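You operate a simulated robot arm through the tools that you are given. There is no shell and no other tool.

You are at the controls of a simulated robot arm. One attempt, no reset.

## Task
Roll the blue-ended square bar to arc 3 and lay it on that drawn arc.
Fine: dial to the arc, wind it through, dial back to 0, bar on the template, wheel wound back.
Where things are to end (x, y in the base frame): square bar within 0.02 m of [0.78, -0.05].
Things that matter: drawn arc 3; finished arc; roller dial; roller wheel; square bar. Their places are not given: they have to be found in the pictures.

It is judged by the outcome, as a careful person would: the job done as asked, and still so three seconds after it is handed in. It fails if anything else is knocked over, pushed out of place, dropped, spilled or broken.

## Robot
A 7-joint arm with a two-finger parallel gripper, fixed in place. Base frame: the origin is on the floor under the middle of its stand, x ahead of it, y to its left, z up; the work surface is at about z = 0.95. Readings come in m, rad, newtons and seconds.
It reaches about 1.479 m from its shoulder. Its first joint turns from -2.897 to 2.897 rad. Payload 4.4 kg.
The TCP is the grasp point between the finger pads, 0.023 m short of the fingertips. In the tool frame z runs along the fingers and y along their closing line. The gripper opens to 0.094 m. The fingers are 0.038 m wide and 0.01 m thick; the gripper's body (0.054 by 0.096 m) begins 0.039 m behind the TCP.
Orientation is told as [roll, pitch, yaw] about the base's x, y, z axes, in that order, counted from this pose: with the fingers straight down and closing along the base's y, the tool's x points along the base's -x, its y along +y and its z along -z.

## Interface
- The arm moves only by the tool jog_arm. Its argument "deltas" is a list of rows, each a list of 7 numbers: the opening in per cent of the stroke, from 0 (shut) to 100 (fully open), then the shift along the tool's x, y, z in units of 300 mm (1.0 is 300 mm), then the turn, a rotation vector about the tool's x, y, z in units of 120 degrees (1.0 is 120 degrees). In form: [[gripper, dx, dy, dz, ax, ay, az], ...]. A call has 1 to 20 rows; each row is the pose to reach, as a shift and turn from the pose commanded when the call began, along the tool's axes at that moment. A call with a number of a shift or a turn outside -1 to 1 is refused whole. Each row takes 0.2 s and may step no farther than 0.05 m and 0.15 rad from the row before; otherwise, or with a gripper value out of range, the whole call is refused. A pose out of reach is approached as far as the arm can. The call stops where the force on the tool passes 40 N (or 10 N more than at its start, if that is more) or the arm is blocked; 0.2 s more then pass. The fingers move at their own pace (about 0.072 m/s each) and stop on an object; they squeeze with about 37 N. The grip force told is the motor's: it shows also when the fingers shut on nothing. Time passes only in rows, and 0.2 s behind the last, so rows that repeat a pose let the fingers close. The reply holds the time, the measured pose of the TCP, the force on the tool along the base axes, the opening and the grip force, in the units named above and with some noise, with the torque about the TCP (base axes, N m) and any sound that the robot's microphone picked up.
- Cameras (640 x 400 px; columns grow to the right, rows downward): "scene" is fixed at [0.051, 0.498, 1.6235]; the picture's right is [-0.31, -0.95, 0.00], its down [-0.62, 0.20, -0.76] and it looks along [0.72, -0.23, -0.66] (base axes); focal length 369 px, centre (320, 200). "wrist" rides on the gripper at [0.086, 0.016, -0.074] in the tool frame; the picture's right is [-0.18, 0.98, 0.00], its down [-0.58, -0.11, -0.81] and it looks along [-0.79, -0.15, 0.59] (tool axes); focal length 243 px, centre (320, 200).
- get_image(camera): a new picture of that camera. The clock stands still meanwhile.
- measure_at(camera, pixels): for up to 12 pixels [column, row] of the newest picture of that camera ("zoom" is the newest enlarged one), the place [x, y, z] in the base frame of the surface seen there, good to about 0.002 m. The clock stands still meanwhile.
- enlarge(camera, box): a new picture of the part [left, top, right, bottom] of that camera's present view, enlarged. The clock stands still meanwhile.
- hand_in(): hands the job in; it is judged then, once.

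Leave the gripper open and the arm clear of the work at the hand-in unless told otherwise.

The tools are called after ">>>" by a JSON object that holds its "method" and its "body". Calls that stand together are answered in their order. jog_arm: Moves the arm, as the interface text tells. Its arguments: {"type":"object","properties":{"deltas":{"type":"array","items":{"type":"array","items":{"type":"number"}}}},"required":["deltas"]} The other tools are called the same way: get_image (camera) takes a picture; measure_at (camera, pixels) gives the place of the surface under pixels of a picture; enlarge (camera, box) takes an enlarged picture of a part of a camera's view; hand_in () hands the job in.

At the start:

```text
clock: 0.0
position: [0.5307, 0.4183, 1.3623]
orientation: [0.0, 0.0, 0.001]
wrist_force: [0.2, 0.9, 0.5]
torque: [0.02, -0.02, -0.01]
gripper_width: 0.0938
finger_force: 0.1
```

scene: 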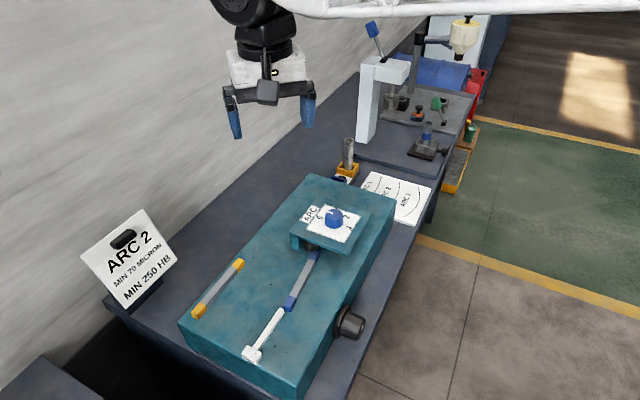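
wrist: 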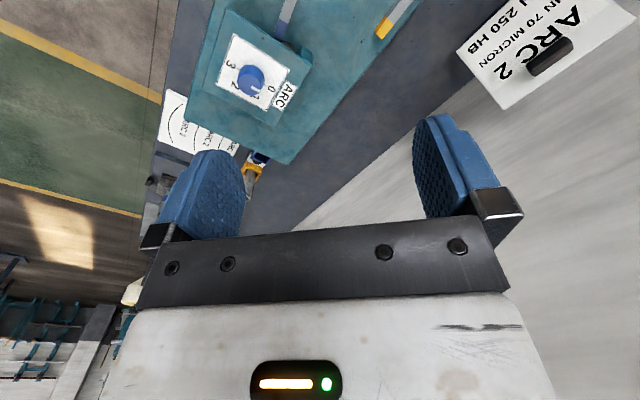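

I see a teal roller machine with a blue knob on a dial plate, a blue-ended bar lying on it, an orange-ended bar, a white crank-like handle near (255,353), a dark wheel at (350,325), and a template sheet with arcs at (397,197). I'll enlarge these parts for detail.

>>> {"method": "enlarge", "body": {"camera": "scene", "box": [280, 160, 440, 260]}}

>>> {"method": "enlarge", "body": {"camera": "scene", "box": [170, 240, 410, 390]}}

>>> {"method": "enlarge", "body": {"camera": "wrist", "box": [150, 0, 450, 188]}}

```text
4.00 times, centred on (360, 210) of scene
```

zoom: 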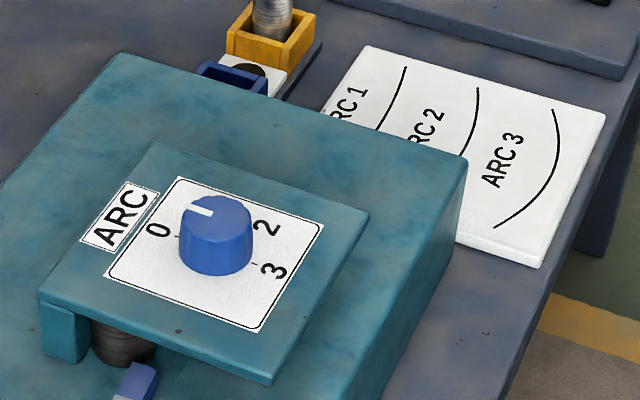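

```text
2.67 times, centred on (290, 315) of scene
```

zoom: 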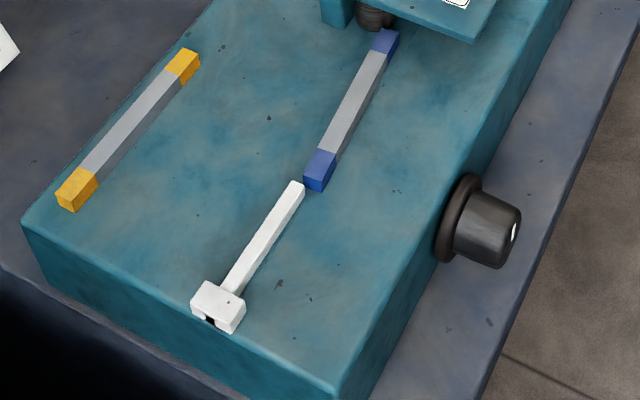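

```text
2.13 times, centred on (300, 94) of wrist
```

zoom: 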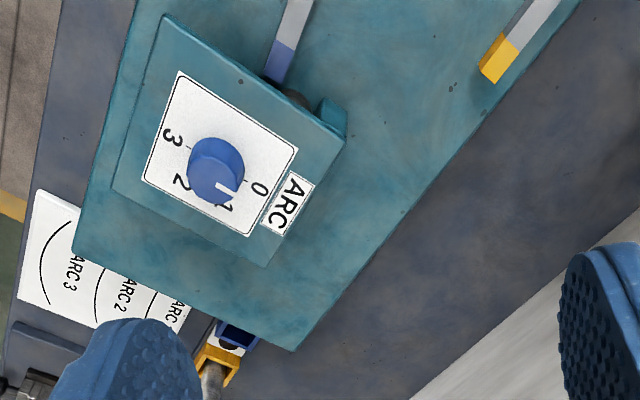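

Next I'll measure the main features: dial knob, labels, bar ends, white pusher, wheel, template.

>>> {"method": "enlarge", "body": {"camera": "scene", "box": [290, 180, 370, 230]}}

>>> {"method": "measure_at", "body": {"camera": "scene", "pixels": [[334, 214], [318, 251], [314, 256], [289, 304], [252, 353], [290, 310], [240, 262], [196, 312], [340, 300], [388, 195], [310, 178], [394, 197]]}}

>>> {"method": "measure_at", "body": {"camera": "wrist", "pixels": [[250, 78], [290, 20], [400, 20], [275, 100], [215, 90], [170, 118], [160, 145], [190, 130], [270, 150], [232, 35]]}}

```text
8.00 times, centred on (330, 205) of scene
```

zoom: 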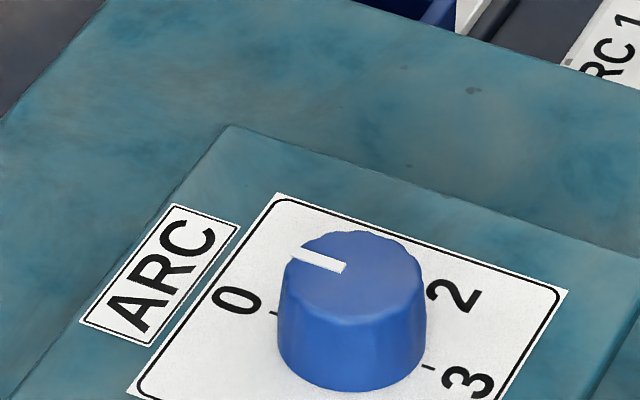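

```text
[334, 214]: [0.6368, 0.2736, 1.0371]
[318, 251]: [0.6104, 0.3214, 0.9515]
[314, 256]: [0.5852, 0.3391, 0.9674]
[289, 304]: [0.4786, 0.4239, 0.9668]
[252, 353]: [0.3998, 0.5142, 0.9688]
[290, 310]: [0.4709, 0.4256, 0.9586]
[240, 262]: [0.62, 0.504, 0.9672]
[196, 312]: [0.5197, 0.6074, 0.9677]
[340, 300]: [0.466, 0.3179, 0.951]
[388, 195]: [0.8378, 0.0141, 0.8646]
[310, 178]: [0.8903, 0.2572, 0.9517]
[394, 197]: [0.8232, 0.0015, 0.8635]
```

```text
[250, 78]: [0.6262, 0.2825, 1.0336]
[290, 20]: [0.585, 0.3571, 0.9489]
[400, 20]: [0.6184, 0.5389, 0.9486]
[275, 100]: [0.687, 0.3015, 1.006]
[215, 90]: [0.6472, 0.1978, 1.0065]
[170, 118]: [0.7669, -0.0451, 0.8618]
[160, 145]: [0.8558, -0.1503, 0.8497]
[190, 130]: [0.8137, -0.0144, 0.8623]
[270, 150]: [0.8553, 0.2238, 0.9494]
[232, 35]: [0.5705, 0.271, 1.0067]
```

>>> {"method": "enlarge", "body": {"camera": "scene", "box": [225, 235, 345, 310]}}

>>> {"method": "measure_at", "body": {"camera": "zoom", "pixels": [[454, 80], [478, 96], [500, 110], [320, 345], [360, 380], [345, 330], [420, 180], [345, 385], [445, 60], [300, 25], [420, 50], [30, 150]]}}

```text
5.33 times, centred on (285, 272) of scene
```

zoom: 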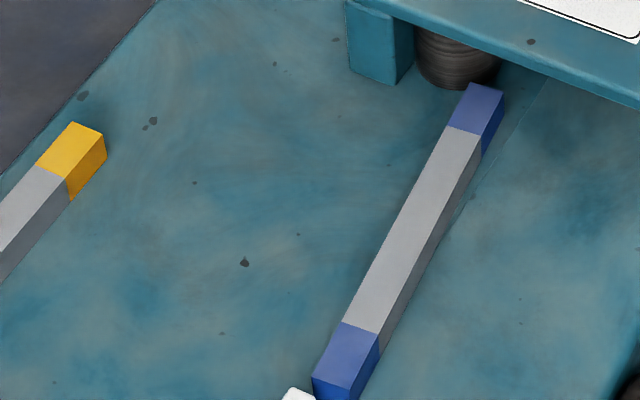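

```text
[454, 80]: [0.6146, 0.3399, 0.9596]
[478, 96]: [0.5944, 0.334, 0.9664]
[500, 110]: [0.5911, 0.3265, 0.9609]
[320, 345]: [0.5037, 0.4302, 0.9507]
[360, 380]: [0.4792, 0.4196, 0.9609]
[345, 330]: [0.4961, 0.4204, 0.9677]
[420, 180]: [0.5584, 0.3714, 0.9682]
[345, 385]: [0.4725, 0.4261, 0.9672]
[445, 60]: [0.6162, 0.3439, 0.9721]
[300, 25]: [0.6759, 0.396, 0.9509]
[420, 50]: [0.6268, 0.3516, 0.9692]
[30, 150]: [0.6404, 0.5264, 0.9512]
```

Next I'll look closely at the wheel and the pusher, and measure the machine's side and dial marks.

>>> {"method": "enlarge", "body": {"camera": "scene", "box": [310, 285, 390, 335]}}

>>> {"method": "measure_at", "body": {"camera": "scene", "pixels": [[352, 322], [345, 322], [360, 325], [346, 306], [356, 312], [350, 335], [362, 318], [336, 318], [330, 355], [330, 370], [380, 240], [340, 380]]}}

>>> {"method": "enlarge", "body": {"camera": "scene", "box": [230, 300, 310, 370]}}

```text
8.00 times, centred on (350, 310) of scene
```

zoom: 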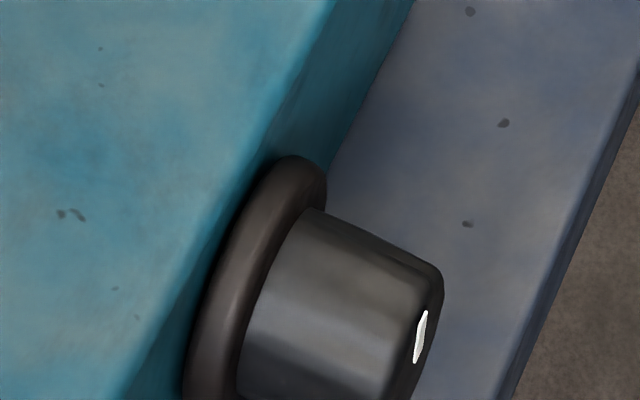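

```text
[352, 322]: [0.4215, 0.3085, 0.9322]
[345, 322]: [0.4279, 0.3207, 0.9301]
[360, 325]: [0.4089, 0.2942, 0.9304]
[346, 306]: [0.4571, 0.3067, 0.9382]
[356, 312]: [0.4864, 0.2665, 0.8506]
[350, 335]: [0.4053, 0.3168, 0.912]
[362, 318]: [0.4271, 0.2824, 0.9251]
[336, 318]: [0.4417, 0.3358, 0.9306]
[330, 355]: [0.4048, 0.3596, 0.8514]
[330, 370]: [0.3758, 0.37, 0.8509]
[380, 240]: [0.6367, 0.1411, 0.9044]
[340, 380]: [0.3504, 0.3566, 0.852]
```

```text
5.71 times, centred on (270, 335) of scene
```

zoom: 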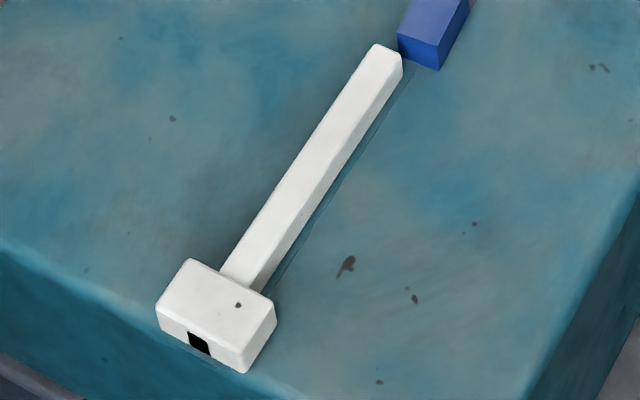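

>>> {"method": "measure_at", "body": {"camera": "scene", "pixels": [[368, 260], [372, 270], [345, 345], [361, 333], [352, 338], [340, 325], [390, 215], [376, 300], [370, 330], [384, 290], [366, 366], [410, 240]]}}

>>> {"method": "enlarge", "body": {"camera": "scene", "box": [310, 290, 406, 350]}}

```text
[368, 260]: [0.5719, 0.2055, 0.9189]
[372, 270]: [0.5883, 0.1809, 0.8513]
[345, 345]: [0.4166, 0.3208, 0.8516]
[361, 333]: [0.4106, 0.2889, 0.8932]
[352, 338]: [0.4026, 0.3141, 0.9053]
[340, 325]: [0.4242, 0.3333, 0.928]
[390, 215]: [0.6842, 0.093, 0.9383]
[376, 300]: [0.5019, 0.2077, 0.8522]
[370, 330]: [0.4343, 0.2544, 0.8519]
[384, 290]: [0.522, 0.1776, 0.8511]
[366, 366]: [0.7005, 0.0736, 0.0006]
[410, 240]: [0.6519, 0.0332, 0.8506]
```

```text
6.67 times, centred on (358, 320) of scene
```

zoom: 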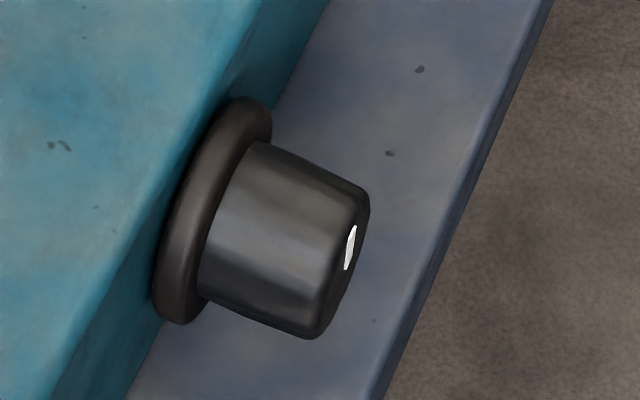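

>>> {"method": "measure_at", "body": {"camera": "scene", "pixels": [[185, 321], [314, 176], [392, 202], [300, 380], [200, 345], [290, 205], [260, 235], [250, 250], [350, 280], [380, 222], [240, 365], [280, 384]]}}

>>> {"method": "measure_at", "body": {"camera": "zoom", "pixels": [[250, 110], [180, 310], [210, 210], [290, 155], [350, 190], [320, 200], [280, 240], [250, 290], [310, 330], [352, 245], [345, 290], [240, 170]]}}

```text
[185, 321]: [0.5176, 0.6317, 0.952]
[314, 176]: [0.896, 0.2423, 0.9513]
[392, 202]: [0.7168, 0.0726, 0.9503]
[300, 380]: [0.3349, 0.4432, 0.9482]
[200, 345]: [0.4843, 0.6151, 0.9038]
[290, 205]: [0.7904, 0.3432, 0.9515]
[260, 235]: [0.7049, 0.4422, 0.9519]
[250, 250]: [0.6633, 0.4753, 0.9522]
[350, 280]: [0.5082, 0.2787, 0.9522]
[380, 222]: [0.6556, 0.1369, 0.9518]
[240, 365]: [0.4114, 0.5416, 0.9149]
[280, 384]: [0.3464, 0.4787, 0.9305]
```

```text
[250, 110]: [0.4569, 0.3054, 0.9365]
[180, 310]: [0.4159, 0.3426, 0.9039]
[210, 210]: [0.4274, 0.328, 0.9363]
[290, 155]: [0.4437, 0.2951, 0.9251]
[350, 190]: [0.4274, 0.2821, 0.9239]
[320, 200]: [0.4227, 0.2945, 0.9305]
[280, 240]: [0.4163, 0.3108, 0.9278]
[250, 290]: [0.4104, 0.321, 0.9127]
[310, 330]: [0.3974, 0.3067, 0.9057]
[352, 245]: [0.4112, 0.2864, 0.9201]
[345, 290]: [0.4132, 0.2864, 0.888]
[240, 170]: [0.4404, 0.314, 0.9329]
```

The machine body is a box turned about -45°, with its top at z≈0.951 and the bench at z≈0.851. I'll lower the arm above the bar to look with the wrist camera.

>>> {"method": "jog_arm", "body": {"deltas": [[100, 0.05, 0, 0.13, 0, 0, 0], [100, 0.1, 0, 0.26, 0, 0, 0], [100, 0.15, 0, 0.39, 0, 0, 0], [100, 0.2, 0, 0.5, 0, 0, 0]]}}

>>> {"method": "get_image", "body": {"camera": "wrist"}}

>>> {"method": "get_image", "body": {"camera": "scene"}}

```text
clock: 1.0
position: [0.4712, 0.4177, 1.2118]
orientation: [0.001, 0.002, 0.0]
wrist_force: [0.7, -1.2, -0.9]
torque: [0.01, 0.01, 0.0]
gripper_width: 0.0941
finger_force: 0.0
```

```text
taken
```

wrist: 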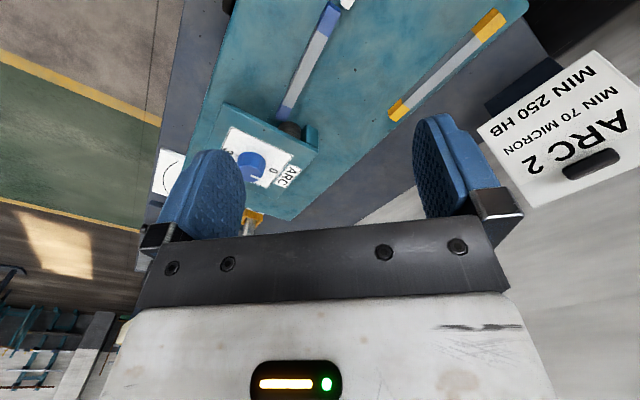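

```text
taken
```

scene: 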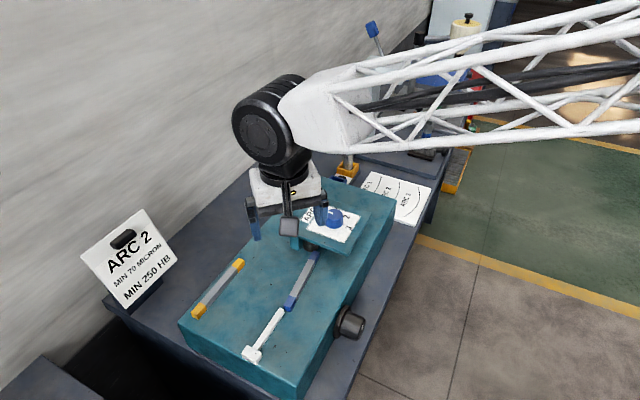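

>>> {"method": "enlarge", "body": {"camera": "wrist", "box": [200, 0, 360, 100]}}

>>> {"method": "measure_at", "body": {"camera": "wrist", "pixels": [[331, 10], [283, 113], [288, 100], [325, 22], [346, 2], [305, 65], [310, 75], [320, 65], [270, 100], [190, 100]]}}

>>> {"method": "enlarge", "body": {"camera": "wrist", "box": [210, 100, 330, 200]}}

```text
4.00 times, centred on (280, 50) of wrist
```

zoom: 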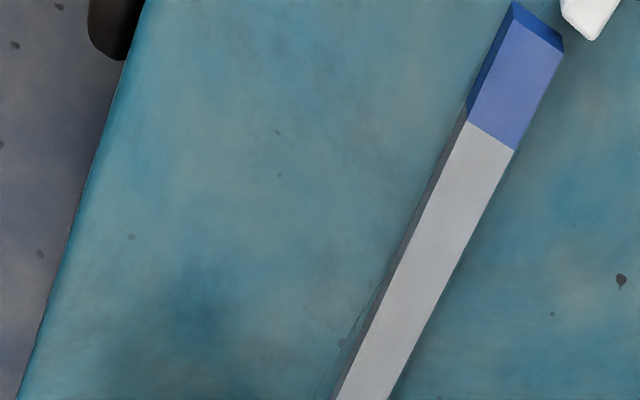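

```text
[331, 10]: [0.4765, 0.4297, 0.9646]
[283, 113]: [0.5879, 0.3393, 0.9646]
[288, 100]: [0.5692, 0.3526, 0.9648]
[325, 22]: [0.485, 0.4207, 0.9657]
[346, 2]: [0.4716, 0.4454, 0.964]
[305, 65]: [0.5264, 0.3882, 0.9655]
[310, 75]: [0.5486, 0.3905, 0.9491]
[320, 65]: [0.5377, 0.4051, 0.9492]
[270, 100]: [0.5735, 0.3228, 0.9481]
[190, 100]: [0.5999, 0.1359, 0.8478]
```

```text
4.00 times, centred on (270, 150) of wrist
```

zoom: 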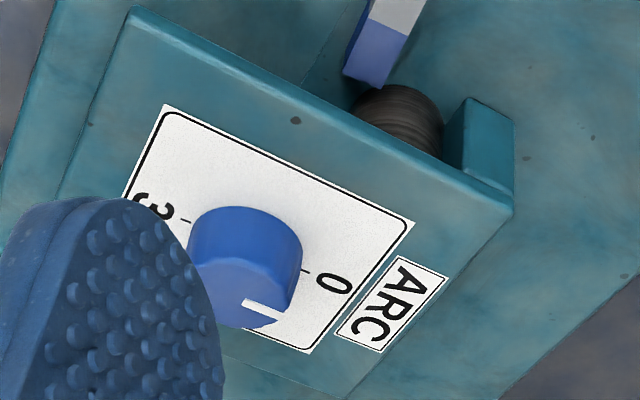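

>>> {"method": "enlarge", "body": {"camera": "scene", "box": [270, 240, 350, 290]}}

>>> {"method": "measure_at", "body": {"camera": "zoom", "pixels": [[420, 115], [385, 170], [320, 150], [260, 260], [200, 340], [300, 20], [270, 65], [400, 60], [450, 90], [330, 200], [360, 85], [240, 310]]}}

```text
8.00 times, centred on (310, 265) of scene
```

zoom: 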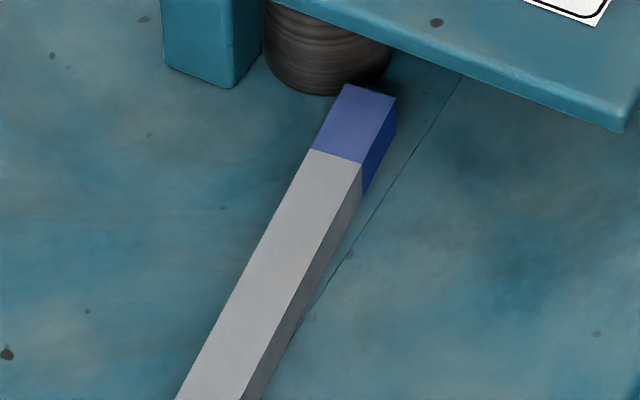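

```text
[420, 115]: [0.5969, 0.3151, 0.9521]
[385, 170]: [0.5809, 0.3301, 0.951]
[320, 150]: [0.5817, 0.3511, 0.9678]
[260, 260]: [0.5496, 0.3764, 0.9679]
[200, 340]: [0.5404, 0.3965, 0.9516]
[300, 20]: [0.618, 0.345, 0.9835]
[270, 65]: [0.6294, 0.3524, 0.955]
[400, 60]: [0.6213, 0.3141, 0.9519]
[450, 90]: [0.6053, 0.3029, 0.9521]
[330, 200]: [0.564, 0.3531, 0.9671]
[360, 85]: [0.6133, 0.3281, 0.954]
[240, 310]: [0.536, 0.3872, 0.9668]
```

>>> {"method": "measure_at", "body": {"camera": "zoom", "pixels": [[460, 78], [400, 167], [345, 253], [312, 313], [352, 85], [395, 97], [398, 115], [180, 398], [240, 398], [366, 165], [330, 95], [380, 70]]}}

>>> {"method": "enlarge", "body": {"camera": "scene", "box": [230, 295, 310, 365]}}

>>> {"method": "measure_at", "body": {"camera": "zoom", "pixels": [[378, 75], [405, 90], [390, 85], [260, 280], [220, 305], [265, 320], [340, 160], [360, 220], [275, 325], [190, 290], [245, 400], [410, 100]]}}

```text
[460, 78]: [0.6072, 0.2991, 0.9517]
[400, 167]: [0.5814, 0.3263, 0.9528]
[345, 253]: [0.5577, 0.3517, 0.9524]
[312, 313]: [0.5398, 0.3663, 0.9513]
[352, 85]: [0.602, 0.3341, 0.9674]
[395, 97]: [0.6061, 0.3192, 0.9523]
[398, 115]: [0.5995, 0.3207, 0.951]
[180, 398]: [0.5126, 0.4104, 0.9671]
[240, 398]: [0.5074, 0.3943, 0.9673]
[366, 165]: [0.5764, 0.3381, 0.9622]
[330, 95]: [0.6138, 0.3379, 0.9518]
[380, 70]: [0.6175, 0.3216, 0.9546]
```

```text
5.71 times, centred on (270, 330) of scene
```

zoom: 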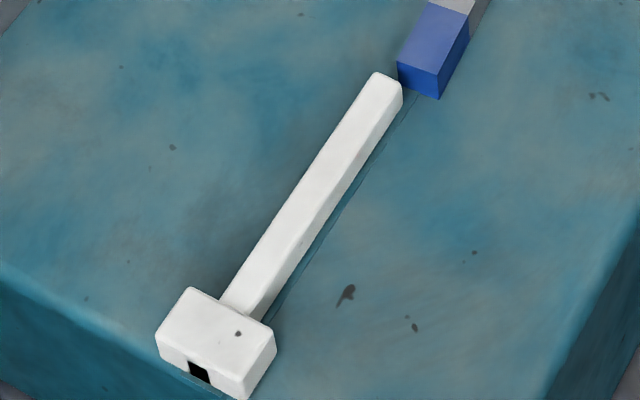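

```text
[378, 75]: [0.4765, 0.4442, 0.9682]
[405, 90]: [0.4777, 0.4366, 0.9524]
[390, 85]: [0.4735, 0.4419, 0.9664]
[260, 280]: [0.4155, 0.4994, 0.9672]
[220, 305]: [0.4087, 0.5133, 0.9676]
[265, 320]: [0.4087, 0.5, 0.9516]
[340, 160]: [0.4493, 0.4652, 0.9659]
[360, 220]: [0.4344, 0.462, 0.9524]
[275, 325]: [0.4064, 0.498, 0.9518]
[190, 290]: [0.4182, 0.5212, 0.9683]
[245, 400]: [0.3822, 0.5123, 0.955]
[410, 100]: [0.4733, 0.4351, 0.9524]
```

The bar is skewed about 6–7° to the feed strip (strip direction -45°), but its centre is on the line. I'll turn the gripper to yaw -45° and move to look at the dial between the fingers.

>>> {"method": "jog_arm", "body": {"deltas": [[100, -0.044, -0.032, 0, 0, 0, 0.0625], [100, -0.088, -0.064, 0, 0, 0, 0.125], [100, -0.132, -0.096, 0, 0, 0, 0.1875], [100, -0.176, -0.128, 0, 0, 0, 0.25], [100, -0.22, -0.16, 0, 0, 0, 0.3125], [100, -0.263, -0.193, 0, 0, 0, 0.375]]}}

>>> {"method": "get_image", "body": {"camera": "wrist"}}

>>> {"method": "get_image", "body": {"camera": "scene"}}

```text
clock: 2.4
position: [0.5507, 0.3593, 1.213]
orientation: [0.001, -0.001, -0.787]
wrist_force: [0.3, -0.1, -0.3]
torque: [0.02, -0.01, 0.0]
gripper_width: 0.0939
finger_force: 0.1
```

```text
taken
```

wrist: 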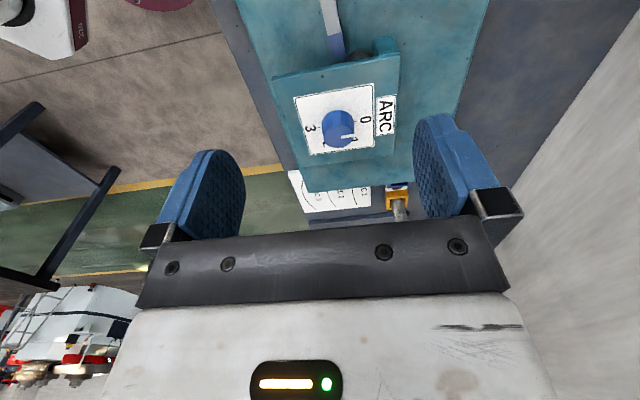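

```text
taken
```

scene: 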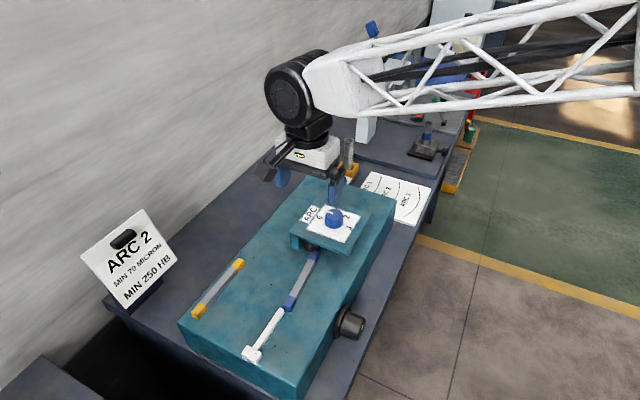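

>>> {"method": "enlarge", "body": {"camera": "wrist", "box": [284, 80, 396, 160]}}

>>> {"method": "measure_at", "body": {"camera": "scene", "pixels": [[326.5, 211.6], [333.1, 213.5], [324.1, 219.1], [343.4, 225.9], [319.6, 217.3], [346.9, 216.9], [348.4, 227.9], [325, 209], [342, 212], [334, 219]]}}

```text
5.00 times, centred on (340, 120) of wrist
```

zoom: 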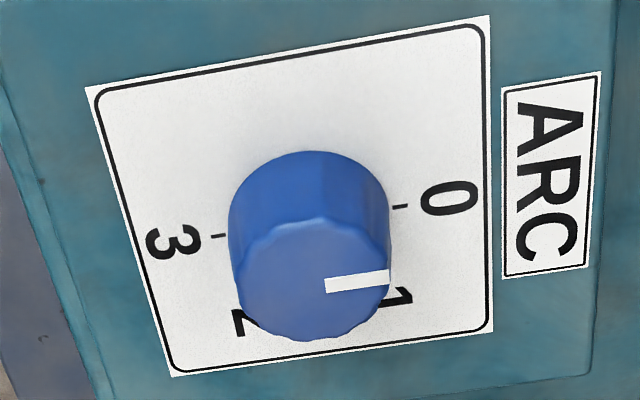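

```text
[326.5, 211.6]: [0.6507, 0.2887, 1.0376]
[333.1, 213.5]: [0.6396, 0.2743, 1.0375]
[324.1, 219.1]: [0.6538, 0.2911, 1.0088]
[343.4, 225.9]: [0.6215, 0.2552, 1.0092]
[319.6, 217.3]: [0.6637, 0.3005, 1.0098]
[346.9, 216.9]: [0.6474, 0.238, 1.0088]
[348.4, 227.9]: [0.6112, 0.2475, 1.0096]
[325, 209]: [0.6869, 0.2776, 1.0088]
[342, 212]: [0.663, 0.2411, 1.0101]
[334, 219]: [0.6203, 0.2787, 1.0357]
```

The dial reads 0 now: the pointer runs at about +50° and the 0 tick is at +48°. The 3 tick is opposite at -136°, with the knob centre ≈ (0.6377, 0.2732) and its top at z 1.0375. Getting to 3 means turning 180° clockwise seen from above. I'll move above the knob and turn the gripper to yaw +45°.

>>> {"method": "jog_arm", "body": {"deltas": [[100, -0.037, 0, 0.028, 0, 0, -0.068], [100, -0.074, 0, 0.056, 0, 0, -0.136], [100, -0.111, 0, 0.085, 0, 0, -0.205], [100, -0.148, 0.001, 0.113, 0, 0, -0.273], [100, -0.185, 0.001, 0.141, 0, 0, -0.341], [100, -0.223, 0.001, 0.169, 0, 0, -0.409], [100, -0.26, 0.001, 0.197, 0, 0, -0.477], [100, -0.297, 0.001, 0.225, 0, 0, -0.545], [100, -0.334, 0.002, 0.254, 0, 0, -0.614], [100, -0.371, 0.002, 0.282, 0, 0, -0.682], [100, -0.408, 0.002, 0.31, 0, 0, -0.75]]}}

>>> {"method": "get_image", "body": {"camera": "wrist"}}

>>> {"method": "get_image", "body": {"camera": "scene"}}

```text
clock: 4.8
position: [0.6365, 0.2736, 1.1202]
orientation: [0.001, 0.0, 0.789]
wrist_force: [0.2, -0.1, 0.8]
torque: [0.0, -0.01, 0.02]
gripper_width: 0.0941
finger_force: 0.1
```

```text
taken
```

wrist: 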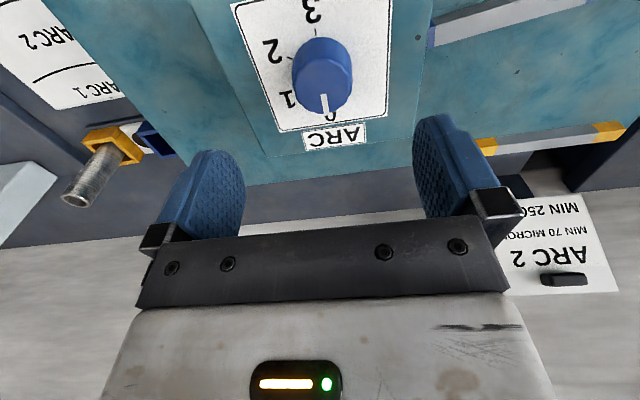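

```text
taken
```

scene: 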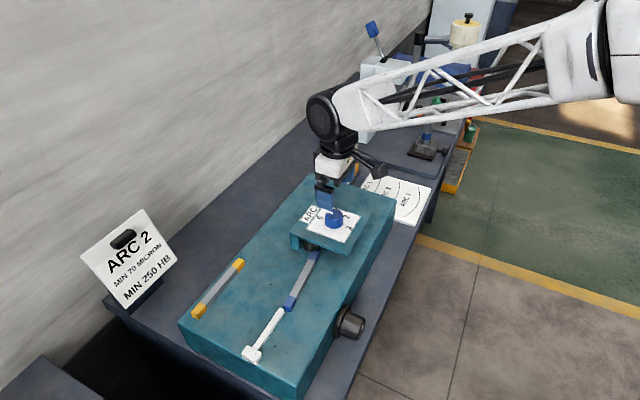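

>>> {"method": "enlarge", "body": {"camera": "wrist", "box": [262, 10, 390, 140]}}

>>> {"method": "measure_at", "body": {"camera": "wrist", "pixels": [[323, 95], [296, 95], [351, 92], [323, 112], [318, 78], [325, 70], [335, 105], [310, 105], [324, 104]]}}

```text
3.08 times, centred on (326, 75) of wrist
```

zoom: 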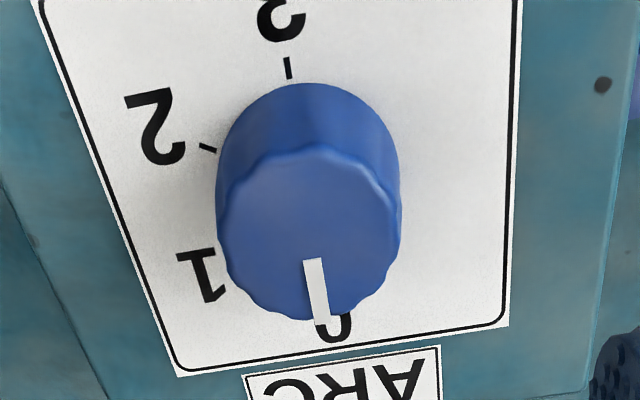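

```text
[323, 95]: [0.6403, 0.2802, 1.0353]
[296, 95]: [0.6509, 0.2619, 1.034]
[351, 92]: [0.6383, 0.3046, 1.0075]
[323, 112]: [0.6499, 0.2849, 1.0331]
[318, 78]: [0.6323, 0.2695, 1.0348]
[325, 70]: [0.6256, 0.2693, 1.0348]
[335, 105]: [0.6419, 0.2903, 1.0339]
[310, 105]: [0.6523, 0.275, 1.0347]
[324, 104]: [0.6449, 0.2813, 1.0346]
```

I'm aligned with the knob. Next: lower 0.082 m so the fingertips sit about 6 mm above the plate, then close on the knob.

>>> {"method": "jog_arm", "body": {"deltas": [[100, -0.002, -0.004, 0.09, 0, 0, 0], [100, -0.002, -0.004, 0.18, 0, 0, 0], [100, -0.002, -0.004, 0.25, 0, 0, 0], [100, -0.002, -0.004, 0.274, 0, 0, 0], [0, -0.002, -0.004, 0.274, 0, 0, 0], [0, -0.002, -0.004, 0.274, 0, 0, 0], [0, -0.002, -0.004, 0.274, 0, 0, 0], [0, -0.002, -0.004, 0.274, 0, 0, 0]]}}

>>> {"method": "get_image", "body": {"camera": "wrist"}}

>>> {"method": "enlarge", "body": {"camera": "scene", "box": [260, 150, 420, 250]}}

```text
clock: 6.3
position: [0.6347, 0.2752, 1.0366]
orientation: [0.002, 0.002, 0.787]
wrist_force: [-16.4, 15.1, 6.5]
torque: [0.22, 0.4, 0.02]
gripper_width: 0.0428
finger_force: 36.9
stopped in row 7: the force on the tool passed its limit at 49 N (the readings are from after the stop); the commanded pose is now the measured one
```

```text
taken
```

wrist: 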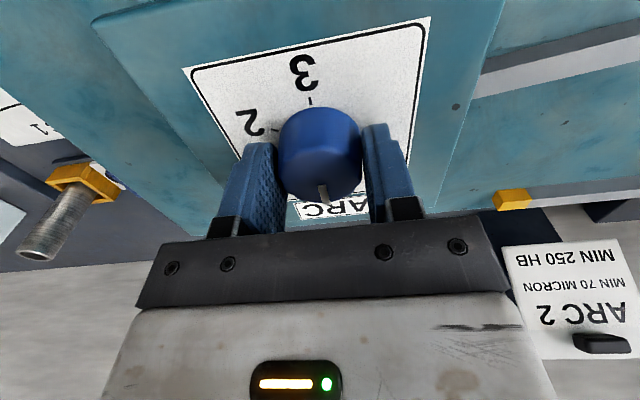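

```text
4.00 times, centred on (340, 200) of scene
```

zoom: 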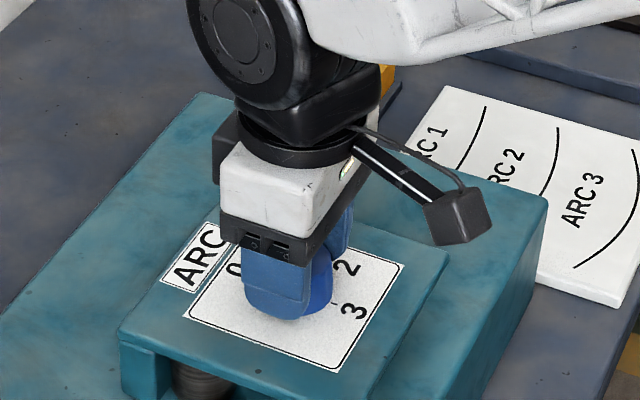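

The grip closed with a sideways push of about 22 N along tool +y, so the knob's middle lies a little to that side. I'll shift 2 mm along tool +y while holding closed.

>>> {"method": "jog_arm", "body": {"deltas": [[0, 0, 0.004, 0, 0, 0, 0], [0, 0, 0.007, 0, 0, 0, 0], [0, 0, 0.007, 0, 0, 0, 0]]}}

```text
clock: 7.1
position: [0.637, 0.2748, 1.0363]
orientation: [0.002, 0.0, 0.787]
wrist_force: [21.3, -12.3, 1.6]
torque: [-0.37, -0.61, 0.0]
gripper_width: 0.043
finger_force: 45.2
```

Now the force is about 24 N the other way, so I'll back off 1 mm.

>>> {"method": "jog_arm", "body": {"deltas": [[0, 0, -0.0035, 0, 0, 0, 0], [0, 0, -0.0035, 0, 0, 0, 0]]}}

```text
clock: 7.7
position: [0.6366, 0.2768, 1.0372]
orientation: [0.001, 0.0, 0.787]
wrist_force: [13.1, -1.0, 4.1]
torque: [0.03, -0.47, 0.02]
gripper_width: 0.0426
finger_force: 44.8
```

>>> {"method": "jog_arm", "body": {"deltas": [[0, -0.002, -0.002, 0, 0, 0, 0], [0, -0.002, -0.002, 0, 0, 0, 0]]}}

```text
clock: 8.3
position: [0.6353, 0.2753, 1.037]
orientation: [0.003, 0.001, 0.787]
wrist_force: [-19.7, 1.9, 11.3]
torque: [0.09, 0.55, 0.02]
gripper_width: 0.0428
finger_force: 44.8
```

>>> {"method": "jog_arm", "body": {"deltas": [[0, 0.0012, 0.0012, 0, 0, 0, 0], [0, 0.0012, 0.0012, 0, 0, 0, 0]]}}

```text
clock: 8.9
position: [0.6368, 0.2756, 1.0369]
orientation: [0.002, 0.001, 0.787]
wrist_force: [-13.6, 1.3, 8.8]
torque: [-0.04, 0.47, 0.02]
gripper_width: 0.0427
finger_force: 45.1
```

The forces are small enough, so I'll start turning clockwise from above (tool +z) and watch the force.

>>> {"method": "jog_arm", "body": {"deltas": [[0, 0.001, 0.001, 0, 0, 0, 0.04], [0, 0.001, 0.001, 0, 0, 0, 0.08], [0, 0.001, 0.001, 0, 0, 0, 0.12], [0, 0.001, 0.001, 0, 0, 0, 0.16], [0, 0.001, 0.001, 0, 0, 0, 0.2]]}}

>>> {"method": "get_image", "body": {"camera": "wrist"}}

```text
clock: 10.1
position: [0.6365, 0.276, 1.0382]
orientation: [0.002, 0.003, 0.365]
wrist_force: [-3.0, 15.8, 3.0]
torque: [0.39, -0.12, -0.01]
gripper_width: 0.0429
finger_force: 45.0
```

```text
taken
```

wrist: 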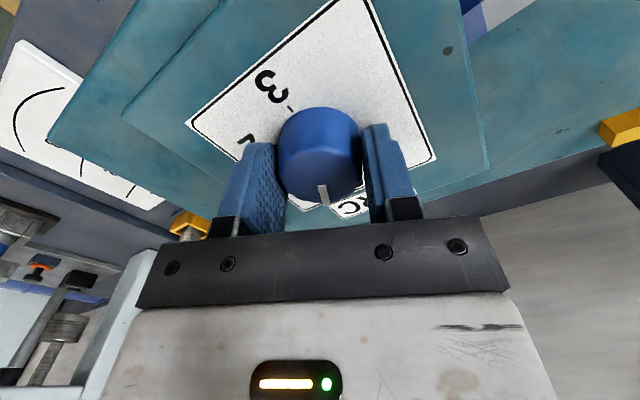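

The knob turns with the gripper with little resistance. I'll keep turning in the same direction.

>>> {"method": "jog_arm", "body": {"deltas": [[0, 0, 0.0012, 0, 0, 0, 0.05], [0, 0, 0.0012, 0, 0, 0, 0.1], [0, 0, 0.0012, 0, 0, 0, 0.15], [0, 0, 0.0012, 0, 0, 0, 0.2], [0, 0, 0.0012, 0, 0, 0, 0.25], [0, 0, 0.0012, 0, 0, 0, 0.3], [0, 0, 0.0012, 0, 0, 0, 0.35], [0, 0, 0.0012, 0, 0, 0, 0.4]]}}

>>> {"method": "get_image", "body": {"camera": "wrist"}}

```text
clock: 11.9
position: [0.6355, 0.2769, 1.0377]
orientation: [0.001, 0.003, -0.472]
wrist_force: [7.3, 13.2, 0.1]
torque: [0.43, 0.16, 0.01]
gripper_width: 0.043
finger_force: 44.9
```

```text
taken
```

wrist: 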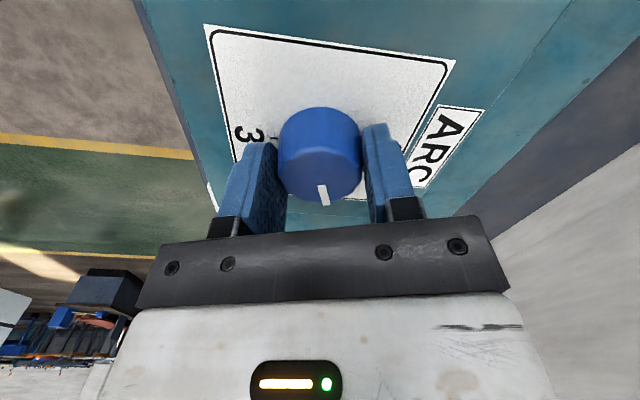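

>>> {"method": "jog_arm", "body": {"deltas": [[0, 0, 0.0006, 0, 0, 0, 0.06], [0, 0, 0.0006, 0, 0, 0, 0.12], [0, 0, 0.0006, 0, 0, 0, 0.18], [0, 0, 0.0006, 0, 0, 0, 0.24], [0, 0, 0.0006, 0, 0, 0, 0.3], [0, 0, 0.0006, 0, 0, 0, 0.36], [0, 0, 0.0006, 0, 0, 0, 0.42], [0, 0, 0.0006, 0, 0, 0, 0.48]]}}

```text
clock: 13.7
position: [0.6364, 0.2764, 1.0377]
orientation: [-0.003, 0.001, -1.476]
wrist_force: [19.1, 24.4, -0.3]
torque: [0.65, -0.55, 0.02]
gripper_width: 0.0427
finger_force: 44.7
```

Yaw is -1.476 and the sideways force is about 31 N, so I'll relieve it by about 1 mm and continue to yaw -2.354.

>>> {"method": "jog_arm", "body": {"deltas": [[0, 0.0025, 0.0022, 0, 0, 0, 0.02], [0, 0.0025, 0.0022, 0, 0, 0, 0.07], [0, 0.0025, 0.0022, 0, 0, 0, 0.12], [0, 0.0025, 0.0022, 0, 0, 0, 0.18], [0, 0.0025, 0.0022, 0, 0, 0, 0.24], [0, 0.0025, 0.0022, 0, 0, 0, 0.3], [0, 0.0025, 0.0022, 0, 0, 0, 0.36], [0, 0.0025, 0.0022, 0, 0, 0, 0.419], [0, 0.0025, 0.0022, 0, 0, 0, 0.419]]}}

>>> {"method": "get_image", "body": {"camera": "wrist"}}

>>> {"method": "get_image", "body": {"camera": "scene"}}

```text
clock: 15.7
position: [0.6361, 0.2756, 1.0366]
orientation: [-0.002, -0.004, -2.354]
wrist_force: [-1.4, -35.0, 15.3]
torque: [-0.91, -0.01, 0.07]
gripper_width: 0.0428
finger_force: 44.8
```

```text
taken
```

wrist: 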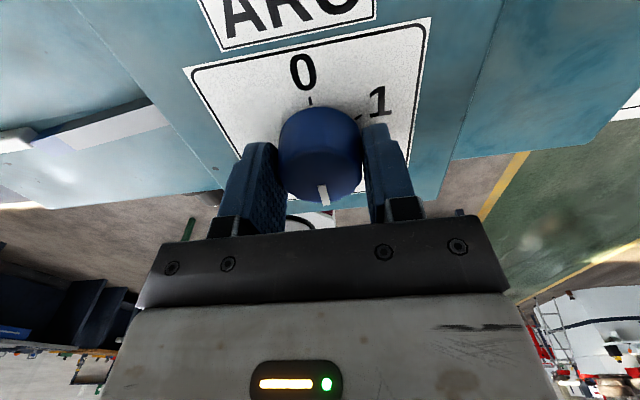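

```text
taken
```

scene: 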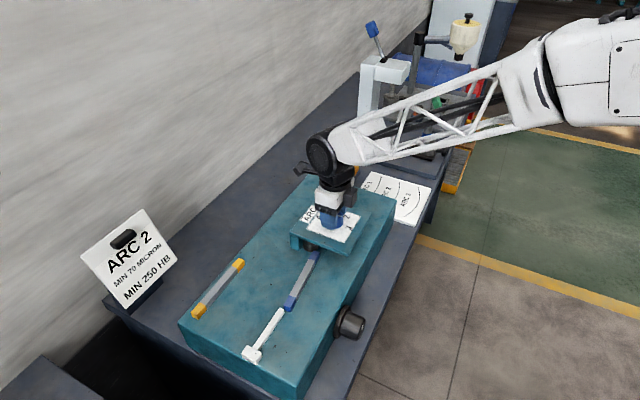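

The gripper is now at yaw -2.354, a full 180° turn. I'll relieve the side load, open, and rise to check the dial.

>>> {"method": "jog_arm", "body": {"deltas": [[0, -0.0024, 0.0024, 0, 0, 0, 0], [0, -0.0024, 0.0024, 0, 0, 0, 0], [100, -0.0024, 0.0024, 0, 0, 0, 0], [100, -0.0024, 0.0024, 0, 0, 0, 0], [100, -0.0024, 0.0024, 0, 0, 0, 0], [100, -0.0024, 0.0024, -0.12, 0, 0, 0], [100, -0.0024, 0.0024, -0.25, 0, 0, 0], [100, -0.0024, 0.0024, -0.38, 0, 0, 0], [100, -0.0024, 0.0024, -0.5, 0, 0, 0]]}}

>>> {"method": "get_image", "body": {"camera": "wrist"}}

>>> {"method": "enlarge", "body": {"camera": "scene", "box": [290, 180, 370, 230]}}

```text
clock: 17.7
position: [0.6359, 0.2758, 1.1884]
orientation: [-0.001, -0.001, -2.352]
wrist_force: [0.1, -0.1, 0.1]
torque: [-0.03, 0.02, -0.01]
gripper_width: 0.0939
finger_force: 0.1
```

```text
taken
```

wrist: 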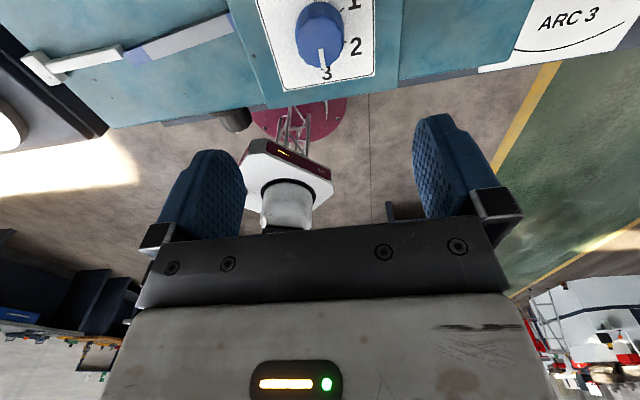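

```text
8.00 times, centred on (330, 205) of scene
```

zoom: 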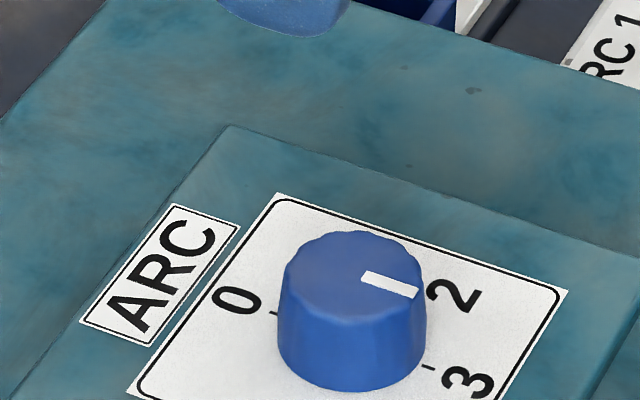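

>>> {"method": "measure_at", "body": {"camera": "zoom", "pixels": [[365, 278], [415, 291], [285, 270], [420, 270]]}}

>>> {"method": "enlarge", "body": {"camera": "wrist", "box": [256, 0, 384, 80]}}

```text
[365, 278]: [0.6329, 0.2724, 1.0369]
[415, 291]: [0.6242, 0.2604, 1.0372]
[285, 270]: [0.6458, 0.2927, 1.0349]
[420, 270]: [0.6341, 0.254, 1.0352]
```

```text
5.00 times, centred on (320, 40) of wrist
```

zoom: 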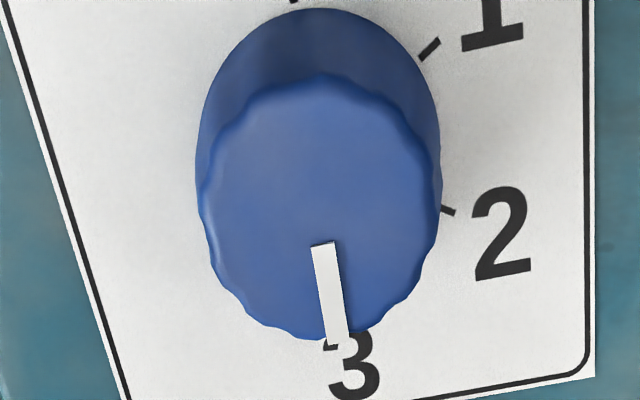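

The dial now points at 3. Next I'll straighten the bar on the feed line by moving over its middle at yaw -45°, with an overhead look first.

>>> {"method": "jog_arm", "body": {"deltas": [[100, 0.001, -0.045, 0.018, 0, 0, -0.068], [100, 0.002, -0.09, 0.036, 0, 0, -0.136], [100, 0.002, -0.135, 0.054, 0, 0, -0.205], [100, 0.003, -0.18, 0.073, 0, 0, -0.273], [100, 0.004, -0.226, 0.091, 0, 0, -0.341], [100, 0.005, -0.271, 0.109, 0, 0, -0.409], [100, 0.006, -0.316, 0.127, 0, 0, -0.477], [100, 0.007, -0.361, 0.145, 0, 0, -0.545], [100, 0.007, -0.406, 0.163, 0, 0, -0.614], [100, 0.008, -0.452, 0.182, 0, 0, -0.682], [100, 0.009, -0.497, 0.2, 0, 0, -0.748]]}}

>>> {"method": "get_image", "body": {"camera": "wrist"}}

```text
clock: 20.1
position: [0.5326, 0.3829, 1.1282]
orientation: [-0.001, 0.001, -0.782]
wrist_force: [0.5, 0.0, 0.5]
torque: [0.02, 0.0, -0.01]
gripper_width: 0.0939
finger_force: 0.0
```

```text
taken
```

wrist: 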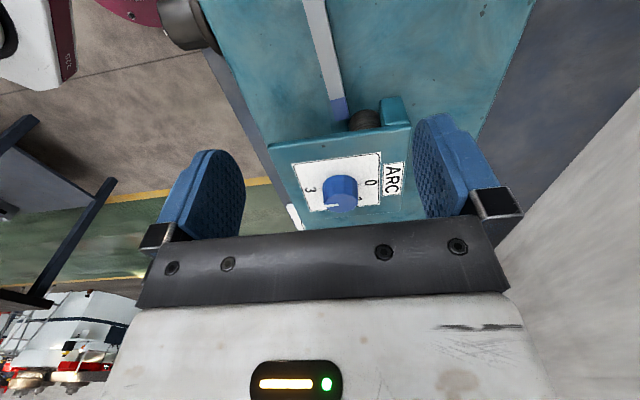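

>>> {"method": "enlarge", "body": {"camera": "wrist", "box": [260, 0, 420, 140]}}

>>> {"method": "measure_at", "body": {"camera": "wrist", "pixels": [[315, 10], [325, 40], [333, 80], [342, 120], [334, 110], [318, 80], [300, 10], [325, 5], [345, 100], [330, 100]]}}

```text
2.86 times, centred on (340, 70) of wrist
```

zoom: 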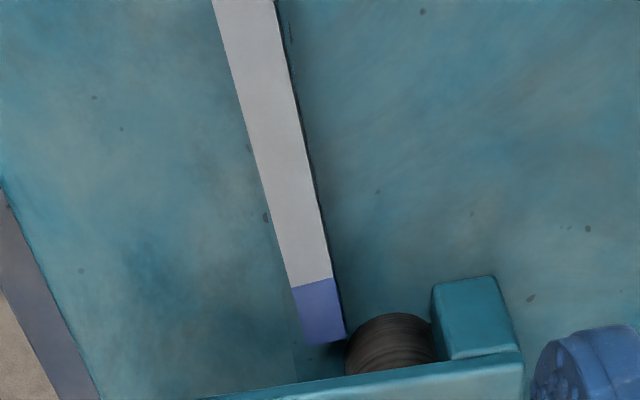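

```text
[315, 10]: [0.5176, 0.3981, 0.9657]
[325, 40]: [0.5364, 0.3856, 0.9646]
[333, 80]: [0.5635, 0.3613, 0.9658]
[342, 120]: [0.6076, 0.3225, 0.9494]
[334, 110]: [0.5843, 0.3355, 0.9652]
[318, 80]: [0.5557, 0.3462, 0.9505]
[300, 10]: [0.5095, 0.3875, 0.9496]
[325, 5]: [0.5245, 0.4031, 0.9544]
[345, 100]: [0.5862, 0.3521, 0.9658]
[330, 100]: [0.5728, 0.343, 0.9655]
```

The bar's front end is offset toward the left roller, so I'll close the fingers squarely on its middle at the feed-line direction to straighten it.

>>> {"method": "jog_arm", "body": {"deltas": [[100, 0, 0, 0.15, 0, 0, 0.001], [100, 0, 0, 0.3, 0, 0, 0.002], [100, 0, 0, 0.42, 0, 0, 0.002], [100, 0, 0, 0.48, 0, 0, 0.002], [100, 0, 0, 0.502, 0, 0, 0.002], [40, 0, 0, 0.502, 0, 0, 0.002], [40, 0, 0, 0.502, 0, 0, 0.002], [40, 0, 0, 0.502, 0, 0, 0.002]]}}

>>> {"method": "get_image", "body": {"camera": "wrist"}}

```text
clock: 21.9
position: [0.5325, 0.3837, 0.9762]
orientation: [-0.001, 0.003, -0.791]
wrist_force: [0.7, 0.4, -0.4]
torque: [0.01, 0.02, 0.04]
gripper_width: 0.0377
finger_force: 0.0
```

```text
taken
```

wrist: 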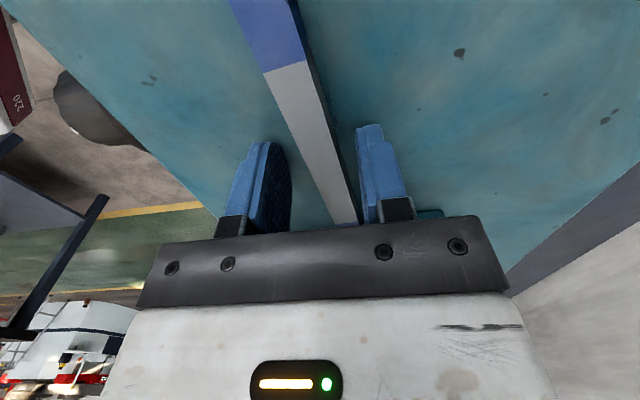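

>>> {"method": "jog_arm", "body": {"deltas": [[25, 0, 0, 0, 0, 0, -0.002], [15, 0, 0, 0, 0, 0, -0.002], [5, 0, 0, 0, 0, 0, -0.002], [0, 0, 0, 0, 0, 0, -0.002], [0, 0, 0, 0, 0, 0, -0.002]]}}

>>> {"method": "get_image", "body": {"camera": "wrist"}}

>>> {"method": "enlarge", "body": {"camera": "scene", "box": [220, 230, 364, 320]}}

```text
clock: 23.1
position: [0.5319, 0.3829, 0.9758]
orientation: [-0.003, 0.002, -0.788]
wrist_force: [-0.5, 0.1, 0.7]
torque: [0.0, -0.03, 0.02]
gripper_width: 0.0152
finger_force: 36.4
```

```text
taken
```

wrist: 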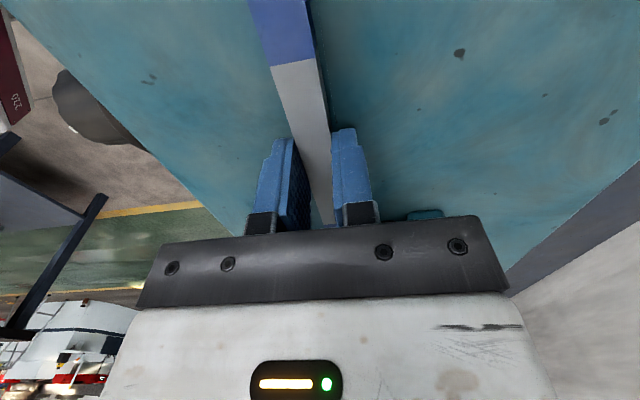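

```text
4.44 times, centred on (292, 275) of scene
```

zoom: 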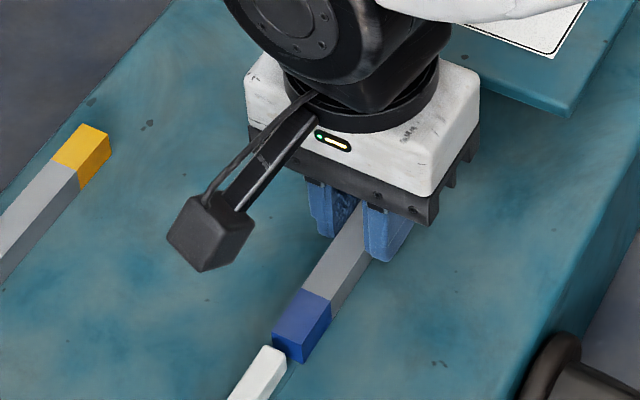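

>>> {"method": "enlarge", "body": {"camera": "scene", "box": [260, 280, 324, 320]}}

>>> {"method": "measure_at", "body": {"camera": "zoom", "pixels": [[240, 230], [320, 280], [300, 100], [390, 140], [200, 290], [270, 300], [180, 330], [230, 330], [280, 180], [350, 215]]}}

```text
10.00 times, centred on (292, 300) of scene
```

zoom: 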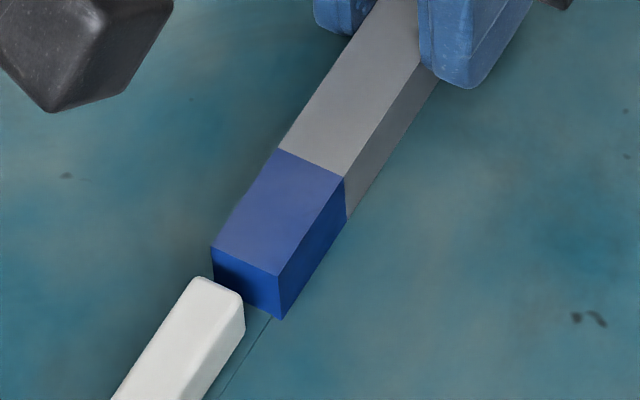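

```text
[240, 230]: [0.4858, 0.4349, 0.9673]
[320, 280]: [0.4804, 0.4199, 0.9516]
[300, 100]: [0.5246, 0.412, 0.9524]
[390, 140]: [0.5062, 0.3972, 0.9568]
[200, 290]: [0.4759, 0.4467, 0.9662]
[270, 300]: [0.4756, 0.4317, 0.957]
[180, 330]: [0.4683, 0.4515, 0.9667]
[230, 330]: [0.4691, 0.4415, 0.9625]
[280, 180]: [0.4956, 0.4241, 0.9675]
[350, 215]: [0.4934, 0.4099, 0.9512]
```

The bar is now parallel to the feed line but about 2.5 mm right of the strip and pusher centre. I'll slide it 2.5 mm left (tool +y) and look again.

>>> {"method": "jog_arm", "body": {"deltas": [[0, 0, 0.004, 0, 0, 0, 0], [0, 0, 0.0083, 0, 0, 0, 0], [0, 0, 0.0083, 0, 0, 0, 0]]}}

>>> {"method": "enlarge", "body": {"camera": "scene", "box": [260, 280, 324, 320]}}

```text
clock: 23.9
position: [0.5342, 0.3846, 0.9761]
orientation: [-0.002, 0.001, -0.787]
wrist_force: [0.3, 0.3, 0.6]
torque: [-0.05, 0.01, -0.01]
gripper_width: 0.0149
finger_force: 36.8
```

```text
10.00 times, centred on (292, 300) of scene
```

zoom: 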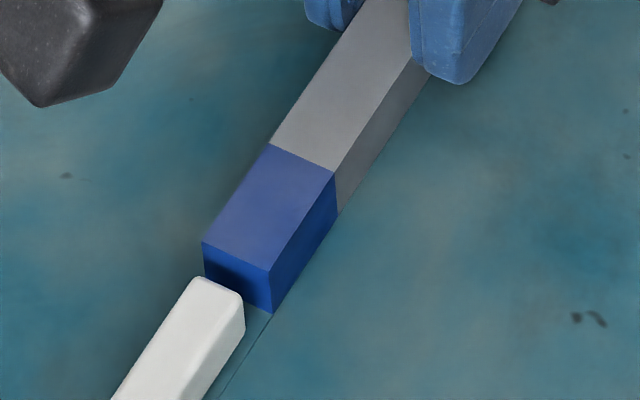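

The bar now sits exactly on the strip and lines up with the pusher. I'll release it and rise.

>>> {"method": "jog_arm", "body": {"deltas": [[30, 0, 0, 0, 0, 0, 0], [60, 0, 0, 0, 0, 0, 0], [100, 0, 0, 0, 0, 0, 0], [100, 0, 0, -0.1, 0, 0, 0], [100, 0, 0, -0.25, 0, 0, 0], [100, 0, 0, -0.4, 0, 0, 0], [100, 0, 0, -0.55, 0, 0, 0], [100, 0, 0, -0.7, 0, 0, 0]]}}

>>> {"method": "get_image", "body": {"camera": "scene"}}

>>> {"method": "enlarge", "body": {"camera": "scene", "box": [240, 230, 368, 310]}}

```text
clock: 25.7
position: [0.5347, 0.383, 1.1869]
orientation: [-0.001, 0.002, -0.785]
wrist_force: [0.7, 0.2, -0.1]
torque: [-0.02, 0.01, 0.0]
gripper_width: 0.0941
finger_force: 0.0
```

```text
taken
```

scene: 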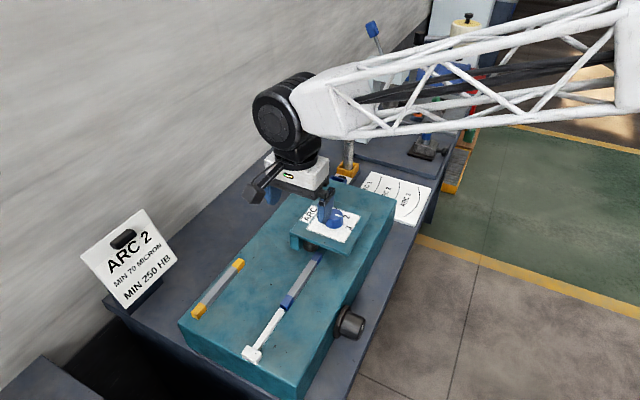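

```text
5.00 times, centred on (304, 270) of scene
```

zoom: 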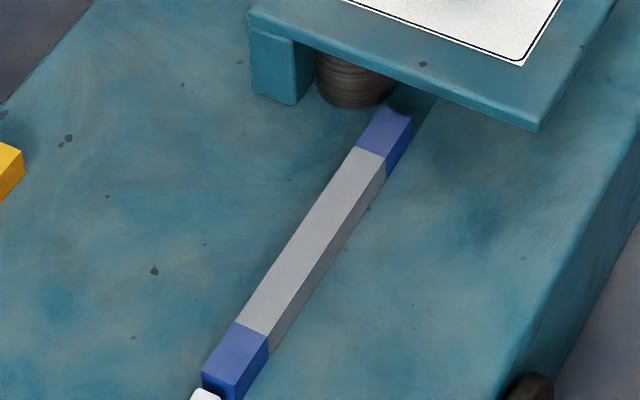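

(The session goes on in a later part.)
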